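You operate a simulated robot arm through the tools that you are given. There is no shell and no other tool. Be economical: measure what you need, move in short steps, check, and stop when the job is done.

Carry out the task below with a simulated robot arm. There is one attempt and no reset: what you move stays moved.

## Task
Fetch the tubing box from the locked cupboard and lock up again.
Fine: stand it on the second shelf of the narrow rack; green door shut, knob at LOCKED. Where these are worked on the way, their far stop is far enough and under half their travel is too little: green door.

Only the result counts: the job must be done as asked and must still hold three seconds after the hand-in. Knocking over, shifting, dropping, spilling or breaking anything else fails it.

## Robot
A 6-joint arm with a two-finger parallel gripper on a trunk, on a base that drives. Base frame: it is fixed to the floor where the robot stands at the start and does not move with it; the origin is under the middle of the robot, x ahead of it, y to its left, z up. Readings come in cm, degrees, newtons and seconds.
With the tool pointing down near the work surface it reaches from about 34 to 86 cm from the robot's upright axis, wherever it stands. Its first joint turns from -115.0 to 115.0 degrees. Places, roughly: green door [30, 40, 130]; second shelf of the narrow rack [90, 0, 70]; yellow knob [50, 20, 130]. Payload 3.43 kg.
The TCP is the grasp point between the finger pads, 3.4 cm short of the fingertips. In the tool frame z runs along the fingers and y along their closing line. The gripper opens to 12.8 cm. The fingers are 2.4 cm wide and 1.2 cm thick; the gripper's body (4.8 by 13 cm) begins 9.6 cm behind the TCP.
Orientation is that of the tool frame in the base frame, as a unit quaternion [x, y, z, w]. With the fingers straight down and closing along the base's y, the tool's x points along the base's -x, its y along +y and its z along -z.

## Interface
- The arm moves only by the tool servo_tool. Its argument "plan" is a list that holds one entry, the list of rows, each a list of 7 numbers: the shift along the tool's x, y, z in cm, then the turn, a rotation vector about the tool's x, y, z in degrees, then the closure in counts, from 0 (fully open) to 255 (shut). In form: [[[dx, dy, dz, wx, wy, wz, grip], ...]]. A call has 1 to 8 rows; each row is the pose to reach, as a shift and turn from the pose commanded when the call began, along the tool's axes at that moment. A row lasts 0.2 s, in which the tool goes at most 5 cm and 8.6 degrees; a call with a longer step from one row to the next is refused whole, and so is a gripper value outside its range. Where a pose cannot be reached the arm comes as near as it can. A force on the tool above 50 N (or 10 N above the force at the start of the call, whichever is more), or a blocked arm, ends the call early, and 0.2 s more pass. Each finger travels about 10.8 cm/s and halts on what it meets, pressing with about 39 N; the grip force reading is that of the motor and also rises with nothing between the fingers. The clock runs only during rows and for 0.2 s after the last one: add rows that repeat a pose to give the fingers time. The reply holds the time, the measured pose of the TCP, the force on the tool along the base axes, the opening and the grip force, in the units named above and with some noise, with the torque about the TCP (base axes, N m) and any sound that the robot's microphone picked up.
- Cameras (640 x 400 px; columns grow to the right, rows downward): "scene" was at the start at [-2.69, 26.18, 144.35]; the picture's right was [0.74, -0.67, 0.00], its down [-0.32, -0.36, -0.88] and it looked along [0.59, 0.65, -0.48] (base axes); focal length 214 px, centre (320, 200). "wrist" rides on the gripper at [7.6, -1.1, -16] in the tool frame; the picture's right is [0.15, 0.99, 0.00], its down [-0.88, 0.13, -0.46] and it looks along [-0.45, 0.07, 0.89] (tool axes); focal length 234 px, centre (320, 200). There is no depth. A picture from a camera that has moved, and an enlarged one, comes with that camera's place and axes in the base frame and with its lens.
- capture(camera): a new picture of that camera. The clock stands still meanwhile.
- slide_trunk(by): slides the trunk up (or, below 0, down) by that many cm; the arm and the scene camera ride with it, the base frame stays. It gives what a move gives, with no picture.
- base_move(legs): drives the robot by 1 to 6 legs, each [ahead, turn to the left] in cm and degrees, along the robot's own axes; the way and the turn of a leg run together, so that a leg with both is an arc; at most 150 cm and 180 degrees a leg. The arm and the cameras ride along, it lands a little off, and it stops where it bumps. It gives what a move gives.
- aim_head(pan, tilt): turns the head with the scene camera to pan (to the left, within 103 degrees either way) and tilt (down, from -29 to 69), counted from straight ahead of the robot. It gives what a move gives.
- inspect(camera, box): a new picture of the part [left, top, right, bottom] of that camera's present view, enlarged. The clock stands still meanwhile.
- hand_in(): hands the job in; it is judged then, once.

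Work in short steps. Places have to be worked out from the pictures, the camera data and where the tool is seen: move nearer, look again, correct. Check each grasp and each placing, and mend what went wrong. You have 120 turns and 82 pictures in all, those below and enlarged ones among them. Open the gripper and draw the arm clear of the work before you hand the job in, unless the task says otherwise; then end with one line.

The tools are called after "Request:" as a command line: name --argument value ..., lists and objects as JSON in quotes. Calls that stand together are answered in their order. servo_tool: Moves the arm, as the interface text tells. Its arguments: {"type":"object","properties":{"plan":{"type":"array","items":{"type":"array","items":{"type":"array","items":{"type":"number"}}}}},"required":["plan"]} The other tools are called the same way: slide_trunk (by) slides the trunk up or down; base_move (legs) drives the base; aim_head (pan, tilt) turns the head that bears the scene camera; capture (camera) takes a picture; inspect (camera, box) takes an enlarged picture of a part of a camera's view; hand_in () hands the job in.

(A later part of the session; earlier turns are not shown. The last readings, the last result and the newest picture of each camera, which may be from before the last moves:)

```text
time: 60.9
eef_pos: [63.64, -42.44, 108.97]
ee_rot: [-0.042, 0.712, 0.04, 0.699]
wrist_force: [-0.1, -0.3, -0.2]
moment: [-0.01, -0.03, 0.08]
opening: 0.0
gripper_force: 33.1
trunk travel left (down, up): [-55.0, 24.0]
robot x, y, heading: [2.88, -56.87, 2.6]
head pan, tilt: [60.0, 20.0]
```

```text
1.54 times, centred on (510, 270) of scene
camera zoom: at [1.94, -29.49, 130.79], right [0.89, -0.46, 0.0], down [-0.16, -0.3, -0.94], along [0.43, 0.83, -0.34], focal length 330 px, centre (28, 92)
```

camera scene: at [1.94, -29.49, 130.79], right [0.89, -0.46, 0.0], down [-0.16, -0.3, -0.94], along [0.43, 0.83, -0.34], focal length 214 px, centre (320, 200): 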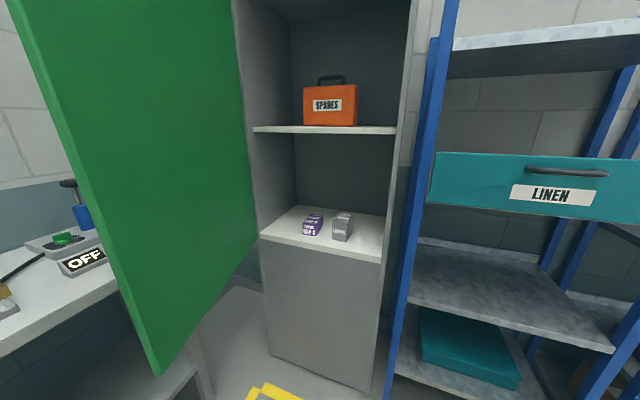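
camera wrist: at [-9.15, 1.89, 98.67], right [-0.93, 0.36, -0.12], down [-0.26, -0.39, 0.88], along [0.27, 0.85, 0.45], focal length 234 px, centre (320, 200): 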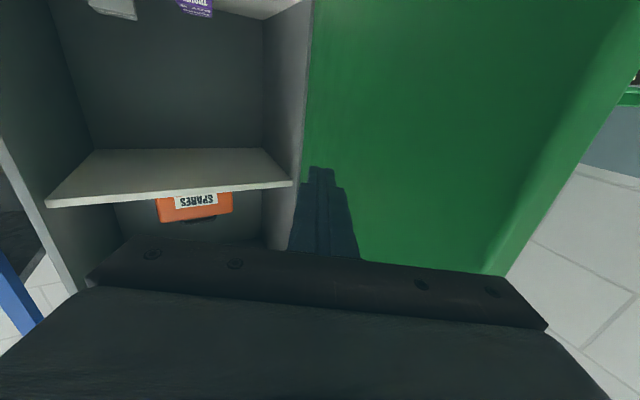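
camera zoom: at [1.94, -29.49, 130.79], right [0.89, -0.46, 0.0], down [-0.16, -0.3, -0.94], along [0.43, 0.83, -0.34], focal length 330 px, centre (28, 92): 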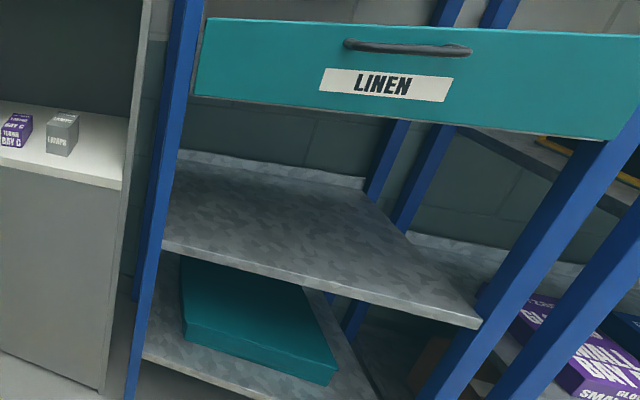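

Box measured as about 6.2 wide × 12 deep × 5 high, centred at lateral −8, normal 63, with its base at z of about 84.7. The second shelf is at z of about 70, spanning lateral 34 to 88, and is empty. I'll reposition the base in front of the cupboard: face along the wall, reverse 28 cm, face the cupboard, then go 14 cm forward.

Request:
base_move --legs '[[0, -48.5], [-28, 0], [0, 90], [14, 0]]'

Request:
capture --camera "wrist"

Request:
aim_head --pan 15 --tilt 20

Request:
capture --camera "scene"

```text
time: 69.8
eef_pos: [29.96, 23.36, 108.93]
ee_rot: [-0.289, 0.653, 0.282, 0.641]
wrist_force: [1.1, 0.4, 0.2]
moment: [-0.02, -0.03, -0.02]
opening: 0.0
gripper_force: 32.8
trunk travel left (down, up): [-55.0, 24.0]
robot x, y, heading: [-6.49, -27.3, 43.8]
head pan, tilt: [60.0, 20.0]
```

```text
49 pictures are left
camera wrist: at [20.05, 10.68, 101.72], right [-0.73, 0.66, -0.15], down [-0.39, -0.24, 0.89], along [0.55, 0.71, 0.43], focal length 234 px, centre (320, 200)
```

wrist: 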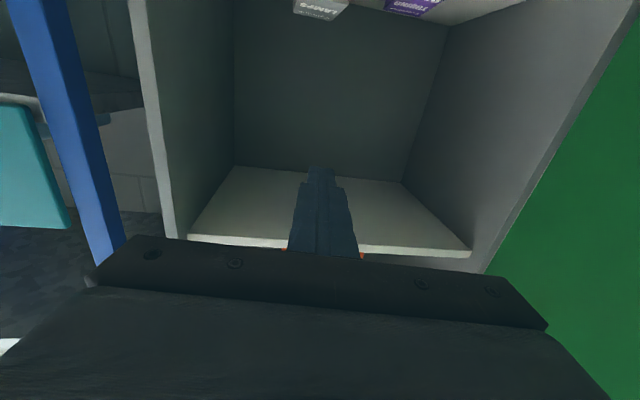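

```text
time: 70.9
eef_pos: [29.99, 23.43, 108.97]
ee_rot: [-0.29, 0.652, 0.282, 0.641]
wrist_force: [0.1, 0.1, -0.2]
moment: [0.01, -0.01, 0.0]
opening: 0.0
gripper_force: 32.9
trunk travel left (down, up): [-55.0, 24.0]
robot x, y, heading: [-6.24, -27.19, 43.3]
head pan, tilt: [15.0, 20.0]
```

```text
48 pictures are left
camera scene: at [-18.16, -8.64, 130.78], right [0.85, -0.52, 0.0], down [-0.18, -0.29, -0.94], along [0.49, 0.8, -0.34], focal length 214 px, centre (320, 200)
```

scene: 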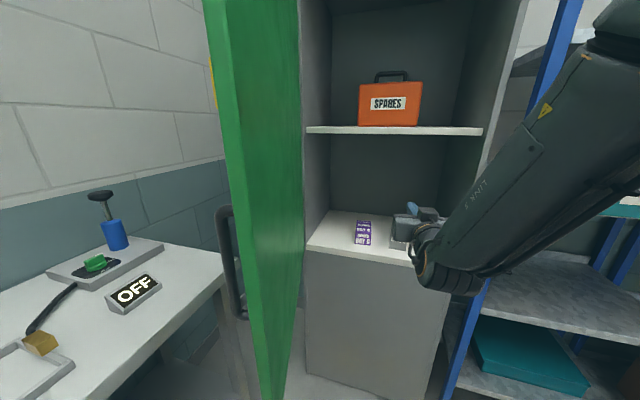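

Next I'll pitch the tool 45° down, open to about 8.6 cm and centre laterally on the box, then lower the trunk.

Request:
servo_tool --plan '[[[0, 2, -0.5, 0, 7.5, 0, 84], [0, 4, -1, 0, 15, 0, 84], [0, 6, -1.5, 0, 22.5, 0, 84], [0, 8, -2, 0, 30, 0, 84], [0, 10, -2.5, 0, 37.5, 0, 84], [0, 12, -3, 0, 45, 0, 84]]]'

Request:
slide_trunk --by -10

Request:
capture --camera "wrist"

```text
time: 72.3
eef_pos: [19.12, 29.22, 109.05]
ee_rot: [-0.377, 0.848, 0.15, 0.342]
wrist_force: [0.3, 0.3, -0.5]
moment: [0.0, 0.01, 0.0]
opening: 8.58
gripper_force: 0.0
trunk travel left (down, up): [-55.0, 24.0]
robot x, y, heading: [-6.39, -27.62, 43.5]
head pan, tilt: [15.0, 20.0]
```

```text
time: 73.6
eef_pos: [19.13, 29.31, 98.96]
ee_rot: [-0.376, 0.848, 0.15, 0.342]
wrist_force: [0.7, -0.1, -0.3]
moment: [0.01, -0.03, 0.0]
opening: 8.6
gripper_force: 0.1
trunk travel left (down, up): [-45.0, 34.0]
robot x, y, heading: [-5.95, -27.47, 43.4]
head pan, tilt: [15.0, 20.0]
```

```text
47 pictures are left
camera wrist: at [8.83, 16.24, 105.26], right [-0.8, 0.59, -0.1], down [0.12, 0.33, 0.94], along [0.58, 0.74, -0.33], focal length 234 px, centre (320, 200)
```

wrist: 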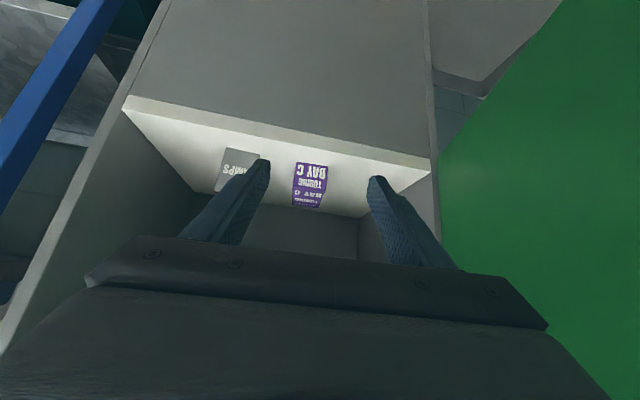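

The box is clearly between the fingers' lines. I'll drive 14 cm forward and fix the small yaw error.

Request:
base_move --legs '[[14, 0]]'

Request:
servo_tool --plan '[[[0, 0, 0, 2.5, 0, 2.6, 84]]]'

Request:
capture --camera "wrist"

```text
time: 74.9
eef_pos: [29.26, 38.79, 99.01]
ee_rot: [-0.377, 0.848, 0.151, 0.342]
wrist_force: [-0.2, -0.2, -1.5]
moment: [-0.03, 0.01, -0.03]
opening: 8.57
gripper_force: 0.1
trunk travel left (down, up): [-45.0, 34.0]
robot x, y, heading: [3.84, -17.86, 43.3]
head pan, tilt: [15.0, 20.0]
```

```text
time: 75.3
eef_pos: [29.28, 38.69, 99.04]
ee_rot: [-0.348, 0.86, 0.139, 0.347]
wrist_force: [-0.4, 0.2, 0.8]
moment: [0.01, 0.0, -0.01]
opening: 8.57
gripper_force: 0.1
trunk travel left (down, up): [-45.0, 34.0]
robot x, y, heading: [4.06, -17.92, 43.5]
head pan, tilt: [15.0, 20.0]
```

```text
46 pictures are left
camera wrist: at [18.19, 26.49, 105.27], right [-0.76, 0.64, -0.1], down [0.14, 0.32, 0.94], along [0.63, 0.7, -0.33], focal length 234 px, centre (320, 200)
```

wrist: 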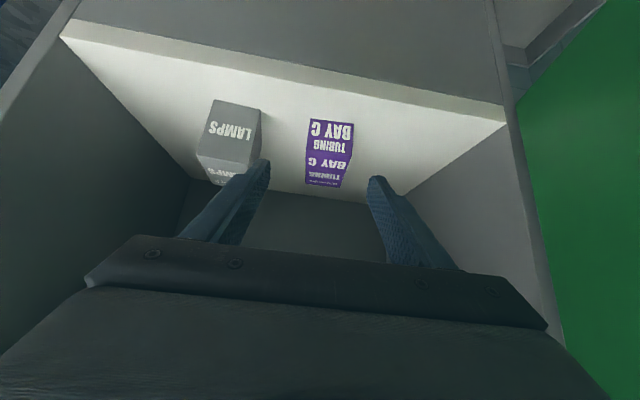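

The box is yawed about 5° counterclockwise, centred at lateral −9.1, normal 62.5. I'll match the yaw and move above it.

Request:
servo_tool --plan '[[[-2, 0.5, 3, -1, 0, -1, 84], [-4, 1, 6, -2, 0, -2, 84], [-6, 1.6, 9, -3.5, 0, -3.6, 84], [-7.3, 1.6, 11.2, -3.5, 0, -3.6, 84]]]'

Request:
capture --camera "wrist"

```text
time: 76.3
eef_pos: [37.5, 48.91, 96.04]
ee_rot: [-0.386, 0.843, 0.155, 0.341]
wrist_force: [-0.2, 0.1, 0.6]
moment: [0.0, 0.02, 0.01]
opening: 8.56
gripper_force: 0.0
trunk travel left (down, up): [-45.0, 34.0]
robot x, y, heading: [3.54, -17.56, 43.7]
head pan, tilt: [15.0, 20.0]
```

```text
45 pictures are left
camera wrist: at [27.58, 35.73, 102.31], right [-0.82, 0.57, -0.1], down [0.11, 0.33, 0.94], along [0.57, 0.76, -0.33], focal length 234 px, centre (320, 200)
```

wrist: 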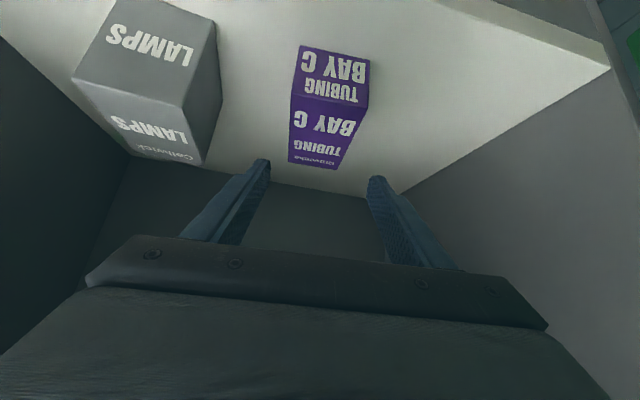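

The box is at (−8.9, 63.5), and the tool sits just above and short of it. I'll descend onto it.

Request:
servo_tool --plan '[[[1.8, -0.2, 3.3, 0.5, 0, 0.5, 84], [3.65, -0.38, 6.7, 1, 0, 1, 84]]]'

Request:
capture --camera "wrist"

```text
time: 76.9
eef_pos: [39.05, 50.16, 88.62]
ee_rot: [-0.376, 0.848, 0.15, 0.342]
wrist_force: [-0.2, -0.1, 0.2]
moment: [-0.02, 0.02, -0.02]
opening: 8.57
gripper_force: 0.1
trunk travel left (down, up): [-45.0, 34.0]
robot x, y, heading: [3.62, -18.07, 43.7]
head pan, tilt: [15.0, 20.0]
```

```text
44 pictures are left
camera wrist: at [28.77, 37.32, 94.9], right [-0.8, 0.59, -0.1], down [0.12, 0.33, 0.94], along [0.58, 0.74, -0.33], focal length 234 px, centre (320, 200)
```

wrist: 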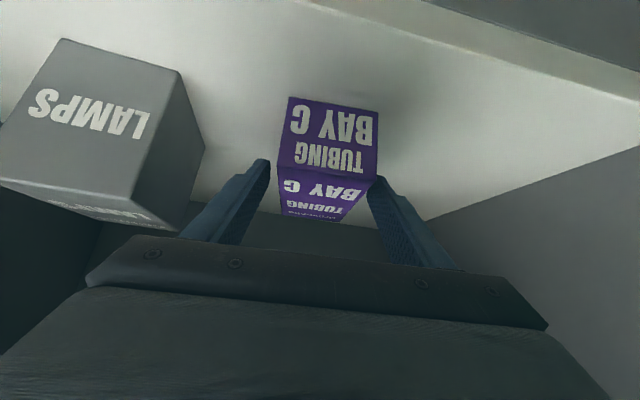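

The box lies between the pads, so I'll close.

Request:
servo_tool --plan '[[[0, 0, 0, 0, 0, 0, 120], [0, 0, 0, 0, 0, 0, 150], [0, 0, 0, 0, 0, 0, 200], [0, 0, 0, 0, 0, 0, 255], [0, 0, 0, 0, 0, 0, 255]]]'

Request:
servo_tool --plan '[[[-1.5, 0, -1.5, 0, 0, 0, 255], [-3, 0, -3, 0, 0, 0, 255]]]'

Request:
capture --camera "wrist"

```text
time: 78.1
eef_pos: [39.05, 50.27, 88.71]
ee_rot: [-0.376, 0.848, 0.15, 0.343]
wrist_force: [-0.3, -0.4, -0.4]
moment: [-0.01, -0.08, 0.03]
opening: 6.47
gripper_force: 39.1
trunk travel left (down, up): [-45.0, 34.0]
robot x, y, heading: [3.7, -17.32, 43.6]
head pan, tilt: [15.0, 20.0]
```

```text
time: 78.7
eef_pos: [39.17, 50.25, 92.91]
ee_rot: [-0.375, 0.849, 0.148, 0.342]
wrist_force: [1.3, -0.4, -2.4]
moment: [-0.07, 0.03, -0.03]
opening: 6.47
gripper_force: 38.8
trunk travel left (down, up): [-45.0, 34.0]
robot x, y, heading: [4.34, -17.9, 43.6]
head pan, tilt: [15.0, 20.0]
```

```text
43 pictures are left
camera wrist: at [28.85, 37.36, 99.15], right [-0.8, 0.59, -0.11], down [0.12, 0.33, 0.94], along [0.58, 0.74, -0.33], focal length 234 px, centre (320, 200)
```

wrist: 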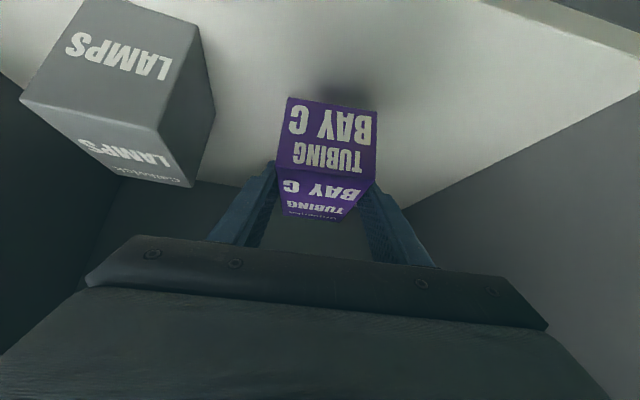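

The box is held level at 6.47 cm. I'll reverse out of the cupboard, then drive along the wall to face the rack.

Request:
base_move --legs '[[-30, 0], [0, -90], [52, 0], [0, 90]]'

Request:
slide_trunk --by -13

Request:
capture --camera "wrist"

Request:
capture --camera "scene"

```text
time: 91.0
eef_pos: [51.78, -6.83, 92.88]
ee_rot: [-0.383, 0.845, 0.152, 0.341]
wrist_force: [0.4, -0.7, -1.8]
moment: [-0.05, 0.02, 0.01]
opening: 6.44
gripper_force: 39.1
trunk travel left (down, up): [-45.0, 34.0]
robot x, y, heading: [17.89, -75.77, 44.5]
head pan, tilt: [15.0, 20.0]
```

```text
time: 92.6
eef_pos: [51.93, -6.86, 79.92]
ee_rot: [-0.383, 0.844, 0.154, 0.342]
wrist_force: [0.2, -1.3, -2.5]
moment: [-0.04, 0.06, 0.0]
opening: 6.46
gripper_force: 39.0
trunk travel left (down, up): [-32.0, 47.0]
robot x, y, heading: [17.79, -75.77, 44.6]
head pan, tilt: [15.0, 20.0]
```

```text
42 pictures are left
camera wrist: at [41.84, -19.95, 86.17], right [-0.81, 0.57, -0.1], down [0.11, 0.33, 0.94], along [0.57, 0.75, -0.33], focal length 234 px, centre (320, 200)
```

wrist: 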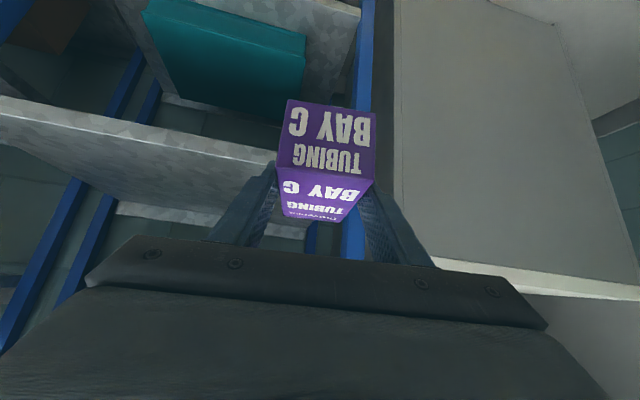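

```text
41 pictures are left
camera scene: at [10.21, -52.52, 107.78], right [0.86, -0.51, 0.0], down [-0.17, -0.29, -0.94], along [0.48, 0.81, -0.34], focal length 214 px, centre (320, 200)
```

scene: 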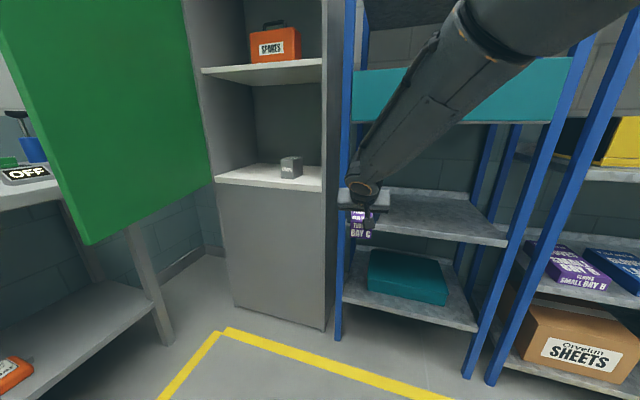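

The shelf top is at z of about 70 and the box is 6 cm above that. I'll shift 10 cm right of the left post, then drive 20 cm forward.

Request:
servo_tool --plan '[[[0, -3.5, 0, 0, 0, 0, 255], [0, -7, 0, 0, 0, 0, 255], [0, -10.5, 0, 0, 0, 0, 255]]]'

Request:
base_move --legs '[[20, 0]]'

Request:
capture --camera "wrist"

Request:
capture --camera "scene"

```text
time: 93.4
eef_pos: [59.93, -13.85, 79.97]
ee_rot: [-0.384, 0.844, 0.154, 0.341]
wrist_force: [-0.4, 0.6, -2.4]
moment: [-0.05, 0.02, 0.01]
opening: 6.47
gripper_force: 38.4
trunk travel left (down, up): [-32.0, 47.0]
robot x, y, heading: [17.73, -75.49, 44.5]
head pan, tilt: [15.0, 20.0]
```

```text
time: 95.0
eef_pos: [74.04, 0.11, 80.0]
ee_rot: [-0.383, 0.845, 0.153, 0.34]
wrist_force: [-0.1, 0.7, -2.8]
moment: [-0.05, 0.05, 0.01]
opening: 6.45
gripper_force: 39.0
trunk travel left (down, up): [-32.0, 47.0]
robot x, y, heading: [32.12, -61.52, 44.3]
head pan, tilt: [15.0, 20.0]
```

```text
40 pictures are left
camera wrist: at [63.96, -13.0, 86.22], right [-0.81, 0.57, -0.1], down [0.11, 0.33, 0.94], along [0.57, 0.75, -0.33], focal length 234 px, centre (320, 200)
```

wrist: 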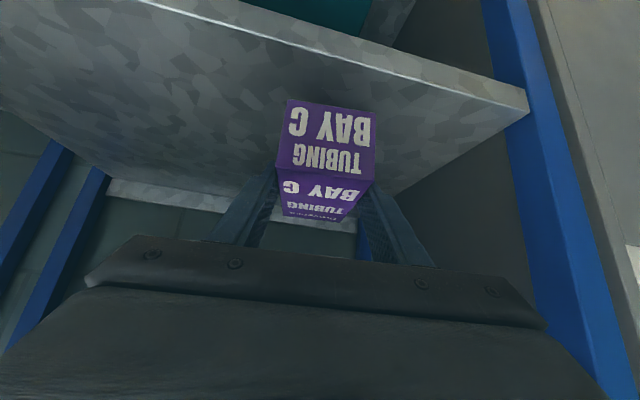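

```text
39 pictures are left
camera scene: at [24.38, -38.59, 107.78], right [0.86, -0.51, 0.0], down [-0.17, -0.29, -0.94], along [0.48, 0.81, -0.34], focal length 214 px, centre (320, 200)
```

scene: 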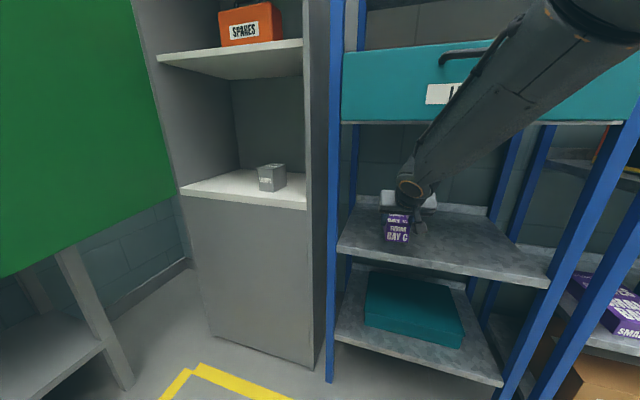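

The shelf front is at normal 50. I'll go forward 7 and down 4, then ease down until contact.

Request:
servo_tool --plan '[[[-2, -0.2, 2.0, 0, 0, 0, 255], [-3.6, -0.4, 3.4, 0, 0, 0, 255], [-5, -0.57, 4.9, 0, 0, 0, 255], [-3.6, -0.57, 6.3, 0, 0, 0, 255], [-2.26, -0.57, 7.75, 0, 0, 0, 255]]]'

Request:
servo_tool --plan '[[[0.4, 0, 0.4, 0, 0, 0, 255], [0.7, 0, 0.75, 0, 0, 0, 255], [1.0, 0, 1.05, 0, 0, 0, 255]]]'

Request:
inspect --camera "scene" --box '[330, 160, 490, 260]'

```text
time: 96.2
eef_pos: [79.11, 5.02, 75.98]
ee_rot: [-0.383, 0.845, 0.152, 0.341]
wrist_force: [0.7, -1.6, -1.0]
moment: [-0.06, 0.05, -0.04]
opening: 6.46
gripper_force: 38.9
trunk travel left (down, up): [-32.0, 47.0]
robot x, y, heading: [31.75, -61.82, 44.4]
head pan, tilt: [15.0, 20.0]
```

```text
time: 97.0
eef_pos: [79.14, 5.02, 75.09]
ee_rot: [-0.383, 0.843, 0.156, 0.344]
wrist_force: [3.5, 4.8, 39.7]
moment: [0.18, -0.05, -0.03]
opening: 6.46
gripper_force: 38.5
trunk travel left (down, up): [-32.0, 47.0]
robot x, y, heading: [32.01, -61.6, 44.5]
head pan, tilt: [15.0, 20.0]
```

```text
4.00 times, centred on (410, 210) of scene
camera zoom: at [24.32, -38.7, 107.82], right [0.86, -0.51, 0.0], down [-0.17, -0.29, -0.94], along [0.48, 0.81, -0.34], focal length 858 px, centre (-40, 160)
```

zoom: 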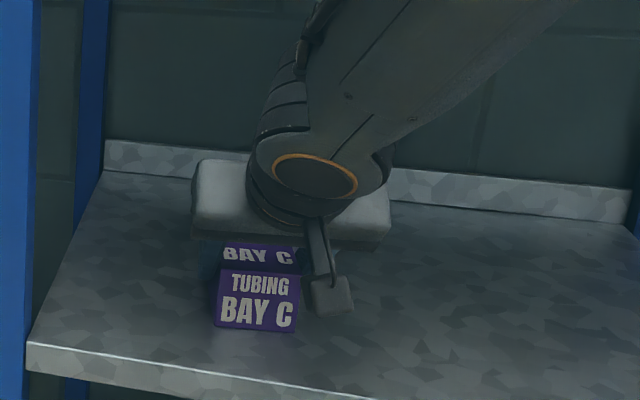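

Contact: the box is on the shelf. I'll ease the pressure and release to about 8.6 cm.

Request:
servo_tool --plan '[[[-0.4, 0, -0.4, 0, 0, 0, 255], [-0.4, 0, -0.4, 0, 0, 0, 120], [-0.4, 0, -0.4, 0, 0, 0, 84], [-0.4, 0, -0.4, 0, 0, 0, 84]]]'

Request:
capture --camera "wrist"

```text
time: 98.0
eef_pos: [78.96, 4.91, 75.04]
ee_rot: [-0.383, 0.845, 0.153, 0.34]
wrist_force: [-0.2, -0.1, 0.9]
moment: [-0.01, 0.0, -0.03]
opening: 8.58
gripper_force: 0.0
trunk travel left (down, up): [-32.0, 47.0]
robot x, y, heading: [32.37, -61.66, 44.6]
head pan, tilt: [15.0, 20.0]
```

```text
37 pictures are left
camera wrist: at [68.99, -8.17, 81.29], right [-0.81, 0.57, -0.1], down [0.11, 0.33, 0.94], along [0.57, 0.75, -0.33], focal length 234 px, centre (320, 200)
```

wrist: 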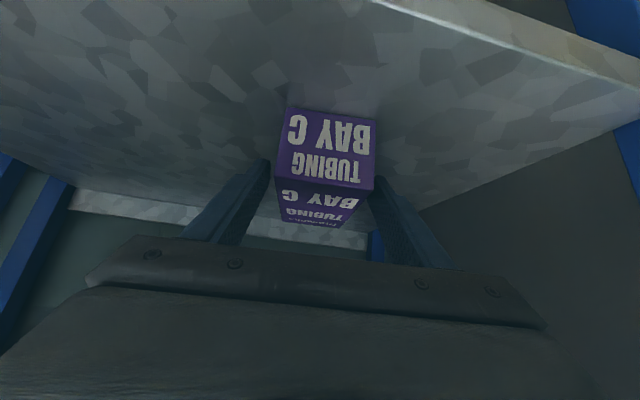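

The box stands free on the shelf. I'll retreat along the tool axis, back the base off, and check.

Request:
servo_tool --plan '[[[0, 0, -4, 0, 0, 0, 84], [0, 0, -8, 0, 0, 0, 84], [0, 0, -12, 0, 0, 0, 84]]]'

Request:
base_move --legs '[[-28, 0]]'

Request:
capture --camera "scene"

```text
time: 98.8
eef_pos: [73.55, -1.28, 83.8]
ee_rot: [-0.384, 0.845, 0.152, 0.341]
wrist_force: [0.3, 0.5, -0.3]
moment: [-0.01, 0.05, -0.01]
opening: 8.59
gripper_force: 0.0
trunk travel left (down, up): [-32.0, 47.0]
robot x, y, heading: [32.12, -61.59, 44.4]
head pan, tilt: [15.0, 20.0]
```

```text
time: 100.8
eef_pos: [53.33, -21.02, 83.77]
ee_rot: [-0.385, 0.844, 0.153, 0.341]
wrist_force: [-0.9, 0.2, -0.7]
moment: [0.01, 0.02, -0.02]
opening: 8.6
gripper_force: 0.0
trunk travel left (down, up): [-32.0, 47.0]
robot x, y, heading: [11.92, -81.19, 44.5]
head pan, tilt: [15.0, 20.0]
```

```text
36 pictures are left
camera scene: at [4.24, -58.4, 107.78], right [0.86, -0.51, 0.0], down [-0.17, -0.3, -0.94], along [0.48, 0.81, -0.34], focal length 214 px, centre (320, 200)
```

scene: 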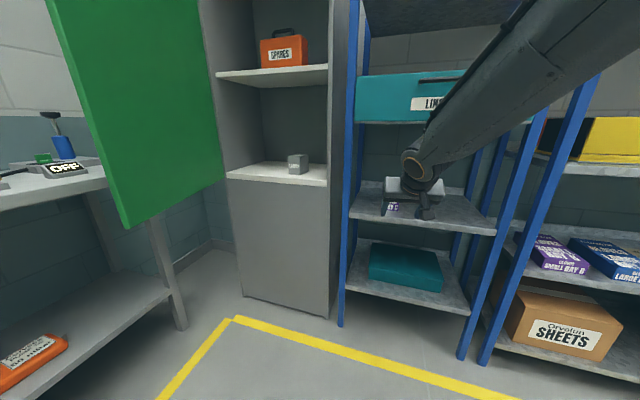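

The box stands on the shelf with LAMPS untouched. The door is at about 75°, so next I close it from outside. I'll reposition along the wall toward the front of the door and look around for room to back up.

Request:
base_move --legs '[[0, -90], [-60, 0]]'

Request:
aim_head --pan -70 --tilt 35

Request:
capture --camera "scene"

Request:
aim_head --pan 100 --tilt 15

Request:
capture --camera "scene"

```text
time: 103.8
eef_pos: [88.72, -90.57, 83.72]
ee_rot: [0.104, 0.922, -0.043, 0.372]
wrist_force: [0.7, -0.2, 0.0]
moment: [0.01, 0.03, 0.04]
opening: 8.61
gripper_force: 0.0
trunk travel left (down, up): [-32.0, 47.0]
robot x, y, heading: [15.78, -82.14, -9.3]
head pan, tilt: [15.0, 20.0]
stopped in leg 1: the robot was blocked; the commanded pose is now the measured one
```

```text
time: 105.4
eef_pos: [88.73, -90.46, 83.72]
ee_rot: [0.105, 0.922, -0.044, 0.371]
wrist_force: [-0.4, -0.2, 0.0]
moment: [0.01, 0.0, -0.04]
opening: 8.61
gripper_force: 0.0
trunk travel left (down, up): [-32.0, 47.0]
robot x, y, heading: [16.23, -82.06, -9.4]
head pan, tilt: [-70.0, 35.0]
```

```text
35 pictures are left
camera scene: at [22.59, -71.65, 105.4], right [-0.98, -0.18, 0.0], down [-0.11, 0.56, -0.82], along [0.15, -0.81, -0.57], focal length 214 px, centre (320, 200)
```

scene: 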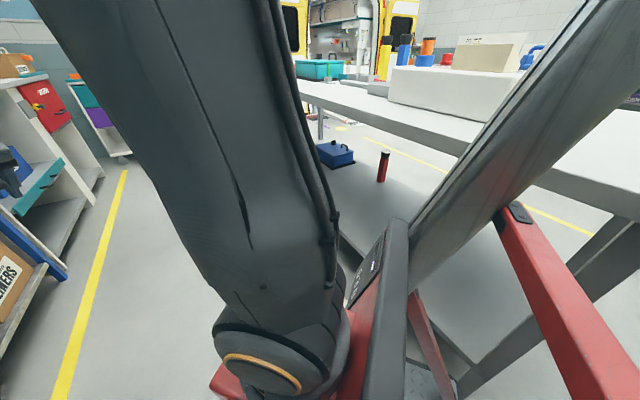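

```text
time: 108.0
eef_pos: [88.69, -90.46, 83.7]
ee_rot: [0.104, 0.921, -0.043, 0.372]
wrist_force: [-0.4, -0.1, -0.3]
moment: [0.0, 0.0, -0.04]
opening: 8.57
gripper_force: 0.2
trunk travel left (down, up): [-32.0, 47.0]
robot x, y, heading: [16.13, -81.74, -9.1]
head pan, tilt: [100.0, 15.0]
```

```text
34 pictures are left
camera scene: at [20.86, -53.65, 108.6], right [1.0, 0.01, 0.0], down [0.0, -0.26, -0.97], along [-0.01, 0.97, -0.26], focal length 214 px, centre (320, 200)
```

scene: 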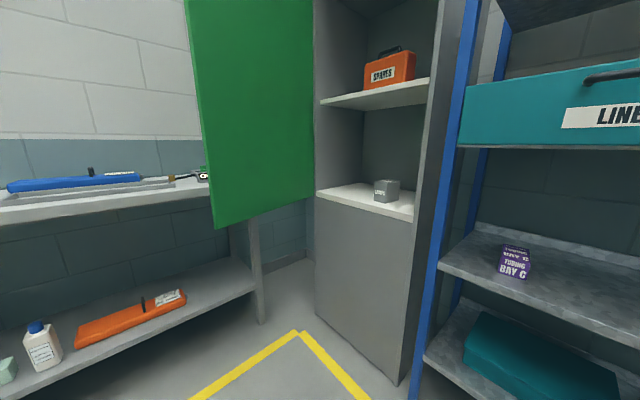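

Turning here bumped something near the table, so I'll avoid that spot. I'll fold the arm to a compact tool-down pose first, then manoeuvre.

Request:
servo_tool --plan '[[[2.2, 0, -4, 0, 5.6, 0, 120], [4.4, 0, -8, 0, 11.2, 0, 200], [6.6, 0, -12, 0, 16.8, 0, 255], [8.8, 0, -16, 0, 22.4, 0, 255], [11, 0, -20, 0, 28, 0, 255], [13.2, 0, -24, 0, 33.6, 0, 255], [15.4, 0, -28, 0, 39.2, 0, 255], [17.6, 0, -32, 0, 45, 0, 255]]]'

Request:
base_move --legs '[[0, 53.5], [15, 0]]'

```text
time: 109.8
eef_pos: [61.22, -82.47, 94.38]
ee_rot: [0.112, 0.994, -0.001, -0.012]
wrist_force: [0.3, 0.9, 0.5]
moment: [0.03, -0.04, 0.0]
opening: 0.0
gripper_force: 33.4
out of reach, approached as far as the arm can: row 5, 6, 7, 8
trunk travel left (down, up): [-32.0, 47.0]
robot x, y, heading: [16.05, -81.92, -9.6]
head pan, tilt: [100.0, 15.0]
```

```text
time: 113.5
eef_pos: [54.08, -35.35, 94.32]
ee_rot: [-0.347, 0.938, -0.006, -0.01]
wrist_force: [0.4, 0.9, 0.2]
moment: [-0.04, 0.02, 0.01]
opening: 0.0
gripper_force: 32.7
trunk travel left (down, up): [-32.0, 47.0]
robot x, y, heading: [26.93, -71.72, 44.4]
head pan, tilt: [100.0, 15.0]
```

The hand is at radius 45. I'll raise it to the compact height and pull in, then drive: turn right, reverse 59, turn left.

Request:
servo_tool --plan '[[[0, 0, -4.5, 0, 0, 0, 255], [1, 0, -9, 0, 0, 0, 255], [3, 0, -13, 0, 0, 0, 255], [5, 0, -16, 0, 0, 0, 255], [8, 0, -17, 0, 0, 0, 255]]]'

Request:
base_move --legs '[[0, -90], [-59, 0]]'

```text
time: 114.7
eef_pos: [50.1, -36.79, 113.03]
ee_rot: [-0.347, 0.938, -0.007, -0.011]
wrist_force: [-0.7, 0.4, 0.2]
moment: [0.0, -0.04, -0.02]
opening: 0.0
gripper_force: 32.9
out of reach, approached as far as the arm can: row 3, 4, 5
trunk travel left (down, up): [-32.0, 47.0]
robot x, y, heading: [26.85, -71.85, 44.1]
head pan, tilt: [100.0, 15.0]
```

```text
time: 121.9
eef_pos: [20.8, -52.95, 112.98]
ee_rot: [0.418, 0.908, 0.003, -0.013]
wrist_force: [0.5, -0.1, -0.1]
moment: [-0.01, 0.02, -0.03]
opening: 0.0
gripper_force: 33.0
trunk travel left (down, up): [-32.0, 47.0]
robot x, y, heading: [-14.04, -29.73, -45.8]
head pan, tilt: [100.0, 15.0]
```

Before backing away from the wall, I'll look behind (toward −n) with the head.

Request:
aim_head --pan -100 --tilt 35

Request:
capture --camera "scene"

```text
time: 124.8
eef_pos: [20.64, -53.12, 113.05]
ee_rot: [0.417, 0.909, 0.003, -0.013]
wrist_force: [-0.2, 0.3, 0.6]
moment: [0.0, -0.02, 0.0]
opening: 0.01
gripper_force: 32.8
trunk travel left (down, up): [-32.0, 47.0]
robot x, y, heading: [-13.5, -29.37, -45.9]
head pan, tilt: [-100.0, 35.0]
```

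```text
33 pictures are left
camera scene: at [-5.92, -22.3, 105.4], right [-0.56, 0.83, 0.0], down [0.47, 0.32, -0.82], along [-0.68, -0.46, -0.57], focal length 214 px, centre (320, 200)
```

scene: 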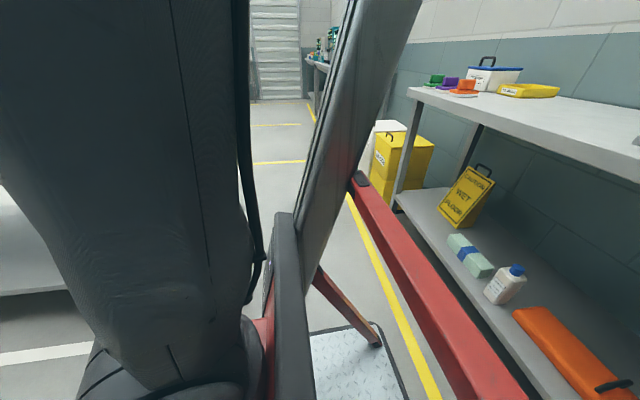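

The aisle behind is clear. I'll turn left 90° and reverse 24 cm.

Request:
base_move --legs '[[0, 90], [-24, 0]]'

Request:
aim_head --pan 10 --tilt 15

Request:
capture --camera "scene"

```text
time: 130.4
eef_pos: [-7.64, -11.49, 113.03]
ee_rot: [-0.348, 0.937, -0.007, -0.011]
wrist_force: [-0.2, 0.4, 0.7]
moment: [-0.01, -0.03, -0.01]
opening: 0.01
gripper_force: 32.9
trunk travel left (down, up): [-32.0, 47.0]
robot x, y, heading: [-30.82, -45.83, 44.5]
head pan, tilt: [-100.0, 35.0]
```

```text
time: 132.3
eef_pos: [-7.67, -11.54, 112.99]
ee_rot: [-0.348, 0.937, -0.007, -0.012]
wrist_force: [1.3, -0.1, -0.2]
moment: [-0.02, 0.03, 0.02]
opening: 0.0
gripper_force: 33.1
trunk travel left (down, up): [-32.0, 47.0]
robot x, y, heading: [-31.09, -46.61, 44.5]
head pan, tilt: [10.0, 15.0]
```

```text
32 pictures are left
camera scene: at [-37.79, -23.64, 108.6], right [0.81, -0.58, 0.0], down [-0.15, -0.21, -0.97], along [0.56, 0.78, -0.26], focal length 214 px, centre (320, 200)
```

scene: 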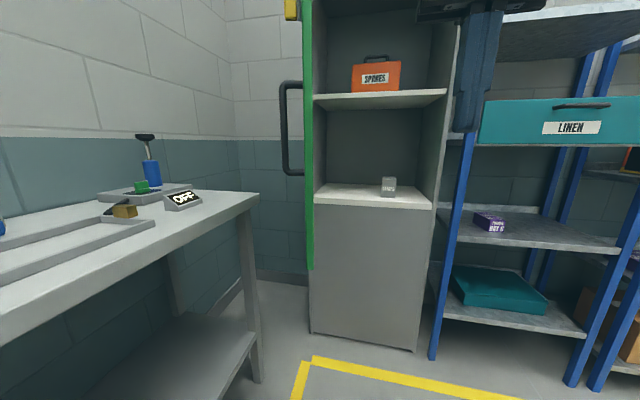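

The door is edge-on at about 77°, with its tip at (−19, −2) in wall coordinates. I'll move the hand left in front of the tip to the door's outer side, turning it so its flat side faces the door.

Request:
servo_tool --plan '[[[0.3, 4.6, 0, 0, 0, 8.5, 255], [0.6, 9.2, 0, 0, 0, 17, 255], [0.9, 13.8, 0, 0, 0, 25.5, 255], [1.2, 18.4, 0, 0, 0, 34, 255], [1.5, 23, 0, 0, 0, 42.5, 255], [2, 27.6, 0, 0, 0, 51, 255], [2.4, 32.2, 0, 0, 0, 59.5, 255], [2.8, 36.8, 0, 0, 0, 68, 255]]]'

Request:
capture --camera "scene"

```text
time: 134.1
eef_pos: [-33.93, 14.54, 112.93]
ee_rot: [0.236, 0.972, -0.012, -0.005]
wrist_force: [-0.3, -1.4, 0.2]
moment: [0.08, 0.05, -0.03]
opening: 0.0
gripper_force: 33.0
trunk travel left (down, up): [-32.0, 47.0]
robot x, y, heading: [-31.11, -46.82, 44.4]
head pan, tilt: [10.0, 15.0]
```

```text
31 pictures are left
camera scene: at [-37.79, -23.66, 108.61], right [0.81, -0.58, 0.0], down [-0.15, -0.21, -0.97], along [0.56, 0.79, -0.26], focal length 214 px, centre (320, 200)
```

scene: 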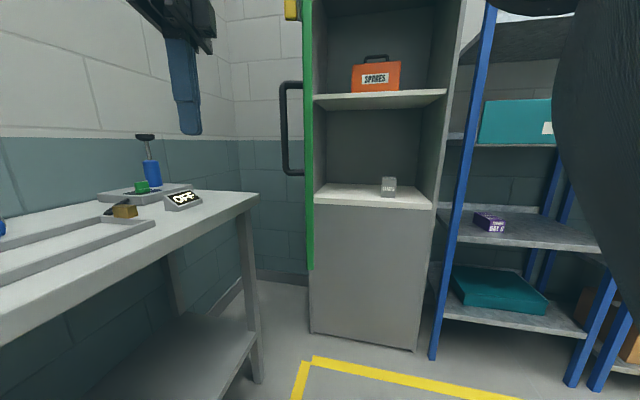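

The hand is on the outer side. I'll move it in beside the handle.

Request:
servo_tool --plan '[[[-0.9, 4.2, 0, 0, 0, 0, 255], [-1.8, 8.4, 0, 0, 0, 2, 255], [-2.7, 12.6, 0, 0, 0, 5, 255], [-3.5, 16.75, 0, 0, 0, 8, 255]]]'

Request:
capture --camera "scene"

```text
time: 135.1
eef_pos: [-23.56, 25.08, 109.65]
ee_rot: [0.298, 0.955, -0.01, -0.005]
wrist_force: [0.2, -0.4, 0.1]
moment: [0.04, -0.01, -0.01]
opening: 0.0
gripper_force: 33.0
out of reach, approached as far as the arm can: row 2, 3, 4
trunk travel left (down, up): [-32.0, 47.0]
robot x, y, heading: [-30.54, -45.64, 44.6]
head pan, tilt: [10.0, 15.0]
```

```text
30 pictures are left
camera scene: at [-37.82, -23.65, 108.6], right [0.81, -0.58, 0.0], down [-0.15, -0.21, -0.97], along [0.56, 0.79, -0.26], focal length 214 px, centre (320, 200)
```

scene: 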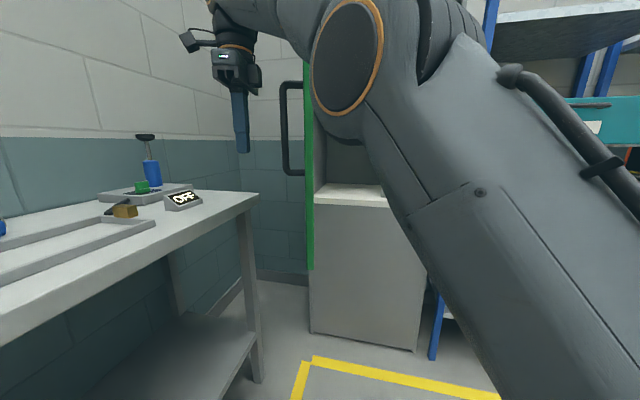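

The hand is beside the handle, near its reach. I'll sweep the door by turning the base right.

Request:
base_move --legs '[[0, -18]]'

Request:
capture --camera "scene"

```text
time: 136.5
eef_pos: [-1.94, 19.11, 109.61]
ee_rot: [0.443, 0.896, -0.01, -0.006]
wrist_force: [-0.5, -0.3, 0.6]
moment: [0.01, 0.02, 0.02]
opening: 0.01
gripper_force: 34.0
trunk travel left (down, up): [-32.0, 47.0]
robot x, y, heading: [-31.16, -46.57, 26.2]
head pan, tilt: [10.0, 15.0]
```

```text
29 pictures are left
camera scene: at [-30.46, -22.58, 108.6], right [0.59, -0.8, 0.0], down [-0.21, -0.15, -0.97], along [0.78, 0.57, -0.26], focal length 214 px, centre (320, 200)
```

scene: 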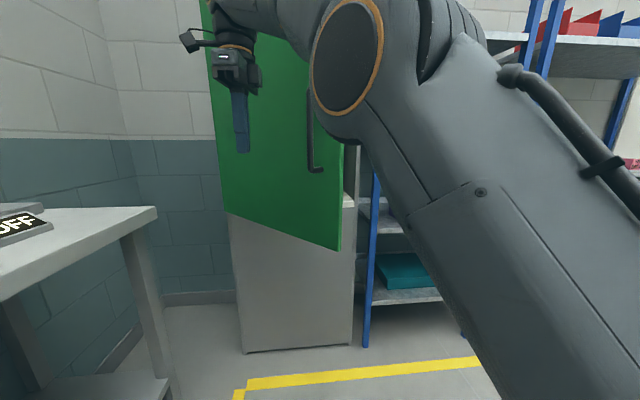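

The door has swung to about 47°. I'll turn a bit more and drive forward to push it toward closed.

Request:
base_move --legs '[[0, -8], [16, 0]]'

Request:
capture --camera "scene"

```text
time: 138.5
eef_pos: [22.02, 19.59, 109.65]
ee_rot: [0.504, 0.864, -0.009, -0.008]
wrist_force: [-0.2, -0.3, 0.4]
moment: [0.02, 0.02, 0.01]
opening: 0.01
gripper_force: 33.4
trunk travel left (down, up): [-32.0, 47.0]
robot x, y, heading: [-15.68, -41.49, 18.5]
head pan, tilt: [10.0, 15.0]
```

```text
28 pictures are left
camera scene: at [-11.91, -17.75, 108.6], right [0.48, -0.88, 0.0], down [-0.23, -0.12, -0.97], along [0.85, 0.46, -0.26], focal length 214 px, centre (320, 200)
```

scene: 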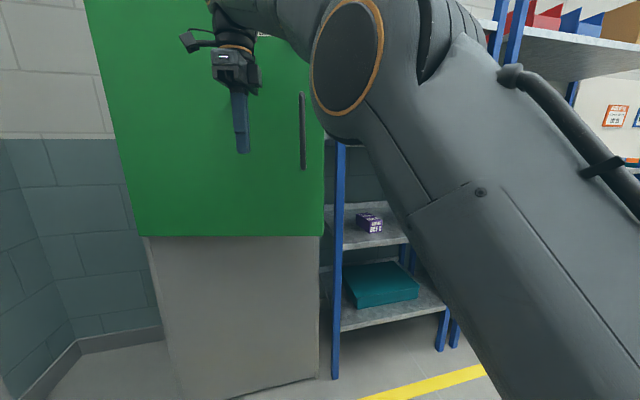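

The door is at about 19°. I'll push on forward.

Request:
base_move --legs '[[15, 0]]'

Request:
capture --camera "scene"

```text
time: 139.9
eef_pos: [36.15, 24.52, 109.59]
ee_rot: [0.503, 0.864, -0.009, -0.007]
wrist_force: [-0.7, -0.2, 0.5]
moment: [-0.01, -0.02, 0.0]
opening: 0.0
gripper_force: 32.9
trunk travel left (down, up): [-32.0, 47.0]
robot x, y, heading: [-1.48, -36.56, 18.6]
head pan, tilt: [10.0, 15.0]
```

```text
27 pictures are left
camera scene: at [2.27, -13.0, 108.6], right [0.48, -0.88, 0.0], down [-0.23, -0.12, -0.97], along [0.85, 0.46, -0.26], focal length 214 px, centre (320, 200)
```

scene: 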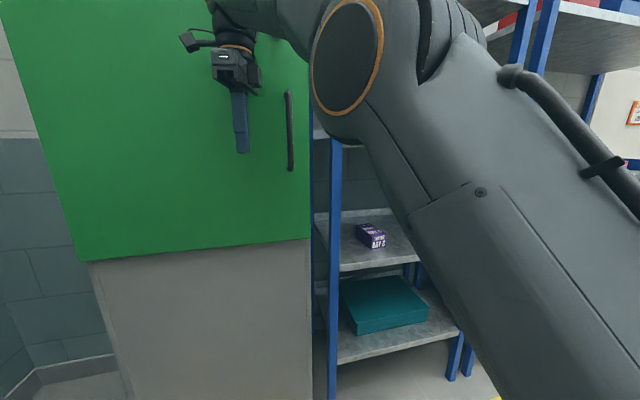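

The door is almost shut. I'll finish with a force-monitored arm push along the normal.

Request:
servo_tool --plan '[[[0.5, 1.94, 0, 0, 0, 0, 255], [1, 3.87, 0, 0, 0, 0, 255], [1.5, 5.8, 0, 0, 0, 0, 255], [2, 7.7, 0, 0, 0, 0, 255]]]'

Request:
capture --camera "scene"

```text
time: 140.4
eef_pos: [37.51, 25.08, 108.86]
ee_rot: [0.501, 0.866, -0.008, -0.009]
wrist_force: [-20.5, -29.9, -7.6]
moment: [3.85, -2.45, -0.4]
opening: 0.01
gripper_force: 32.7
out of reach, approached as far as the arm can: row 1, 2
trunk travel left (down, up): [-32.0, 47.0]
robot x, y, heading: [-1.95, -36.62, 18.6]
head pan, tilt: [10.0, 15.0]
stopped in row 2: the force on the tool passed its limit at 68 N (the readings are from after the stop); the commanded pose is now the measured one
```

```text
26 pictures are left
camera scene: at [2.09, -13.15, 108.63], right [0.48, -0.88, 0.0], down [-0.23, -0.12, -0.97], along [0.85, 0.46, -0.26], focal length 214 px, centre (320, 200)
```

scene: 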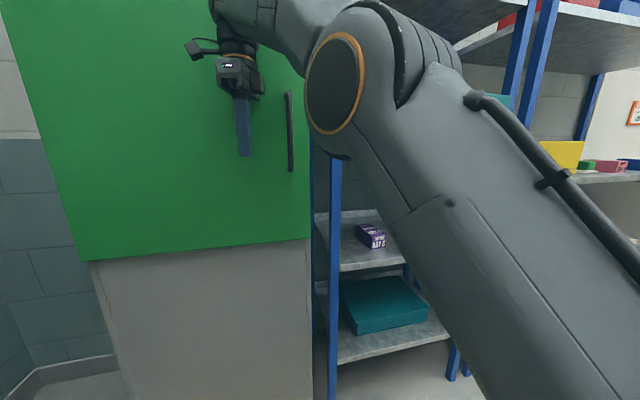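

The push met firm resistance (68 N), so the door seems to be at its stop. I'll check the gap at its edge.

Request:
inspect --camera "scene" --box '[240, 170, 360, 270]'

```text
4.00 times, centred on (300, 220) of scene
camera zoom: at [2.09, -13.15, 108.63], right [0.48, -0.88, 0.0], down [-0.23, -0.12, -0.97], along [0.85, 0.46, -0.26], focal length 858 px, centre (400, 120)
```

zoom: 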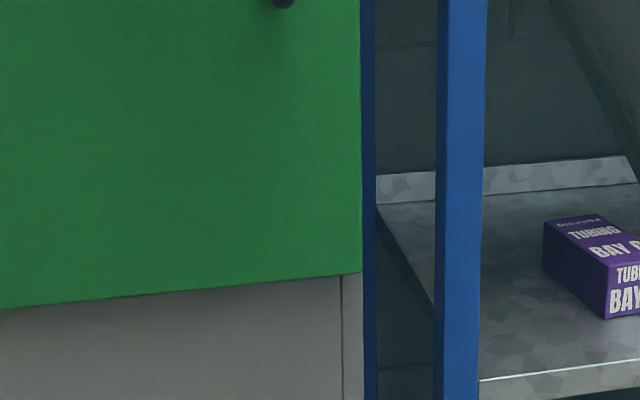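

The door edge is parallel to the rack's front edge, so it's shut. I'll back off, raise the trunk, and fold the arm for the knob.

Request:
base_move --legs '[[-15, 0]]'

Request:
slide_trunk --by 38

Request:
servo_tool --plan '[[[-1.86, -3.55, 0, 0, 0, -8.5, 255], [-3.7, -7.1, 0, 0, 0, -17, 200], [-5.6, -10.6, 0, 0, 0, -25.5, 130], [-7.4, -14.2, 0, 0, 0, -34, 130], [-9.3, -17.7, 0, 0, 0, -42.5, 130], [-11.2, -21.3, 0, 0, 0, -51, 130], [-13, -24.8, 0, 0, 0, -59.5, 130], [-14.9, -28.4, 0, 0, 0, -68, 130]]]'

Request:
capture --camera "scene"

```text
time: 141.8
eef_pos: [23.2, 20.57, 108.65]
ee_rot: [0.501, 0.865, -0.009, -0.009]
wrist_force: [1.0, 0.0, 0.8]
moment: [0.01, 0.02, 0.0]
opening: 0.01
gripper_force: 33.0
trunk travel left (down, up): [-32.0, 47.0]
robot x, y, heading: [-15.66, -40.85, 18.7]
head pan, tilt: [10.0, 15.0]
```

```text
time: 145.5
eef_pos: [13.27, 17.34, 146.56]
ee_rot: [0.501, 0.865, -0.005, -0.009]
wrist_force: [-0.1, -0.9, 0.3]
moment: [0.0, 0.01, 0.03]
opening: 0.01
gripper_force: 33.3
trunk travel left (down, up): [-70.0, 9.0]
robot x, y, heading: [-15.48, -41.51, 18.7]
head pan, tilt: [10.0, 15.0]
```

```text
time: 147.3
eef_pos: [-3.85, -9.7, 147.05]
ee_rot: [-0.071, 0.997, 0.0, -0.011]
wrist_force: [-0.1, 0.7, -0.9]
moment: [-0.09, 0.01, 0.02]
opening: 6.24
gripper_force: 0.0
trunk travel left (down, up): [-70.0, 9.0]
robot x, y, heading: [-15.6, -41.22, 18.7]
head pan, tilt: [10.0, 15.0]
```

```text
24 pictures are left
camera scene: at [-22.1, -21.15, 146.59], right [0.48, -0.88, 0.0], down [-0.23, -0.12, -0.97], along [0.85, 0.46, -0.26], focal length 214 px, centre (320, 200)
```

scene: 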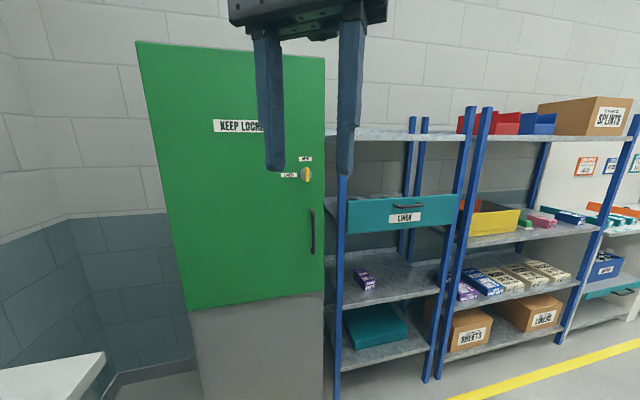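

The door is shut and the knob still points to OPEN. I'll drive to the spot where turning the knob worked before.

Request:
base_move --legs '[[0, -15], [31.8, 0], [0, 39.6]]'

```text
time: 152.1
eef_pos: [13.88, -5.51, 147.09]
ee_rot: [-0.277, 0.961, -0.003, -0.01]
wrist_force: [-0.1, 0.5, -0.1]
moment: [-0.04, 0.01, 0.0]
opening: 6.28
gripper_force: 0.1
trunk travel left (down, up): [-70.0, 9.0]
robot x, y, heading: [15.69, -39.04, 42.9]
head pan, tilt: [10.0, 15.0]
```

Position is as before. I'll re-square the hand and tilt to horizontal, with y horizontal this time to match the vertical lever.

Request:
servo_tool --plan '[[[-4, 0.5, 0, 0, 0, -5.5, 130], [-8.1, 1.05, 0, 0, 0, -11.3, 130]]]'

Request:
servo_tool --plan '[[[-2.5, 0, 0, 0, -8.5, 0, 130], [-5, 0, 0, 0, -17, 0, 130], [-7.5, 0, 0, 0, -25.5, 0, 130], [-10, 0, 0, 0, -34, 0, 130], [-12, 0, 0, 0, -42.5, 0, 130], [-14, 0, 0, 0, -51, 0, 130], [-16, 0, 0, 0, -59.5, 0, 130], [-17, 0, 0, 0, -68, 0, 130]]]'

Request:
servo_tool --plan '[[[0, 0, 0, 0, -7, 0, 130], [0, 0, 0, 0, -14, 0, 130], [0, 0, 0, 0, -21, 0, 130]]]'

```text
time: 152.7
eef_pos: [20.16, -0.4, 146.81]
ee_rot: [-0.371, 0.929, -0.002, -0.01]
wrist_force: [-0.7, -0.8, 0.6]
moment: [0.08, -0.01, -0.01]
opening: 6.26
gripper_force: 0.2
trunk travel left (down, up): [-70.0, 9.0]
robot x, y, heading: [16.04, -38.96, 43.0]
head pan, tilt: [10.0, 15.0]
```

```text
time: 154.5
eef_pos: [32.5, 11.32, 146.41]
ee_rot: [-0.307, 0.775, 0.206, 0.512]
wrist_force: [0.8, 0.1, -0.4]
moment: [-0.02, 0.0, -0.03]
opening: 6.26
gripper_force: 0.0
trunk travel left (down, up): [-70.0, 9.0]
robot x, y, heading: [16.05, -39.2, 42.9]
head pan, tilt: [10.0, 15.0]
```

```text
time: 155.3
eef_pos: [32.44, 11.29, 146.45]
ee_rot: [-0.265, 0.669, 0.259, 0.644]
wrist_force: [0.4, 0.2, 0.4]
moment: [0.02, 0.06, 0.03]
opening: 6.28
gripper_force: 0.0
out of reach, approached as far as the arm can: row 1
trunk travel left (down, up): [-70.0, 9.0]
robot x, y, heading: [16.14, -39.29, 42.8]
head pan, tilt: [10.0, 15.0]
```

Now I'll lower to knob height and shift right 2 cm.

Request:
servo_tool --plan '[[[4, -0.7, 1, 0, -1, 0, 130], [8, -1.4, 2, 0, -2, 0, 130], [12.2, -2, 3.5, 0, -2.5, 0, 130]]]'

Request:
capture --camera "wrist"

```text
time: 156.1
eef_pos: [36.08, 11.93, 134.1]
ee_rot: [-0.258, 0.655, 0.265, 0.659]
wrist_force: [0.0, -0.7, 0.5]
moment: [-0.05, 0.02, 0.04]
opening: 6.26
gripper_force: 0.1
trunk travel left (down, up): [-70.0, 9.0]
robot x, y, heading: [15.95, -39.09, 43.0]
head pan, tilt: [10.0, 15.0]
```

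```text
23 pictures are left
camera wrist: at [25.28, 0.18, 126.42], right [-0.68, 0.72, -0.14], down [-0.42, -0.23, 0.88], along [0.6, 0.66, 0.46], focal length 234 px, centre (320, 200)
```

wrist: 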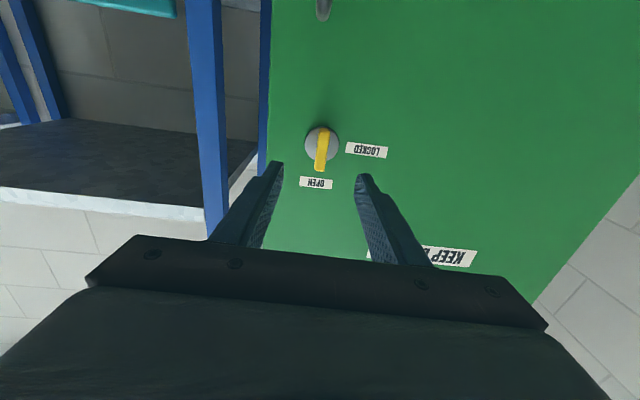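

The lever is well aligned. I'll advance 11 cm and check.

Request:
servo_tool --plan '[[[0, 0, 3, 0, 0, 0, 130], [0, 0, 6, 0, 0, 0, 130], [0, 0, 9, 0, 0, 0, 130], [0, 0, 11, 0, 0, 0, 130]]]'

Request:
capture --camera "wrist"

```text
time: 157.1
eef_pos: [44.0, 19.48, 134.26]
ee_rot: [-0.259, 0.656, 0.264, 0.658]
wrist_force: [0.2, 0.1, 0.5]
moment: [0.0, 0.02, -0.03]
opening: 6.24
gripper_force: 0.1
trunk travel left (down, up): [-70.0, 9.0]
robot x, y, heading: [15.76, -39.07, 43.1]
head pan, tilt: [10.0, 15.0]
```

```text
22 pictures are left
camera wrist: at [33.25, 7.79, 126.54], right [-0.68, 0.72, -0.14], down [-0.42, -0.22, 0.88], along [0.6, 0.66, 0.46], focal length 234 px, centre (320, 200)
```

wrist: 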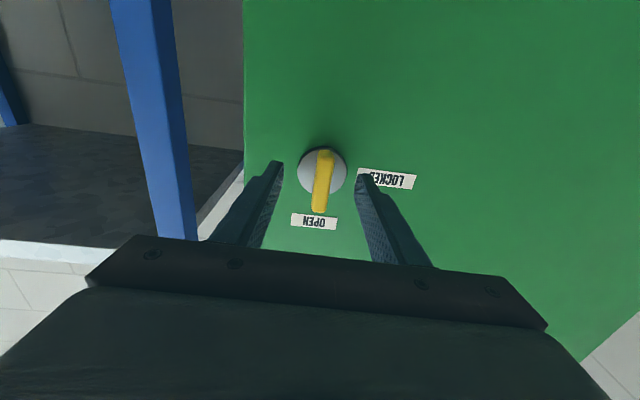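

Lever is between the pads; I'll advance 1.3 cm and close.

Request:
servo_tool --plan '[[[0, 0, 1.3, 0, 0, 0, 130], [0, 0, 1.3, 0, 0, 0, 200], [0, 0, 1.3, 0, 0, 0, 255], [0, 0, 1.3, 0, 0, 0, 255], [0, 0, 1.3, 0, 0, 0, 255]]]'

```text
time: 158.3
eef_pos: [44.76, 20.56, 134.21]
ee_rot: [-0.26, 0.655, 0.264, 0.659]
wrist_force: [-15.3, 21.1, 3.4]
moment: [-0.33, 0.06, -0.3]
opening: 1.39
gripper_force: 45.5
trunk travel left (down, up): [-70.0, 9.0]
robot x, y, heading: [15.61, -39.14, 43.1]
head pan, tilt: [10.0, 15.0]
```

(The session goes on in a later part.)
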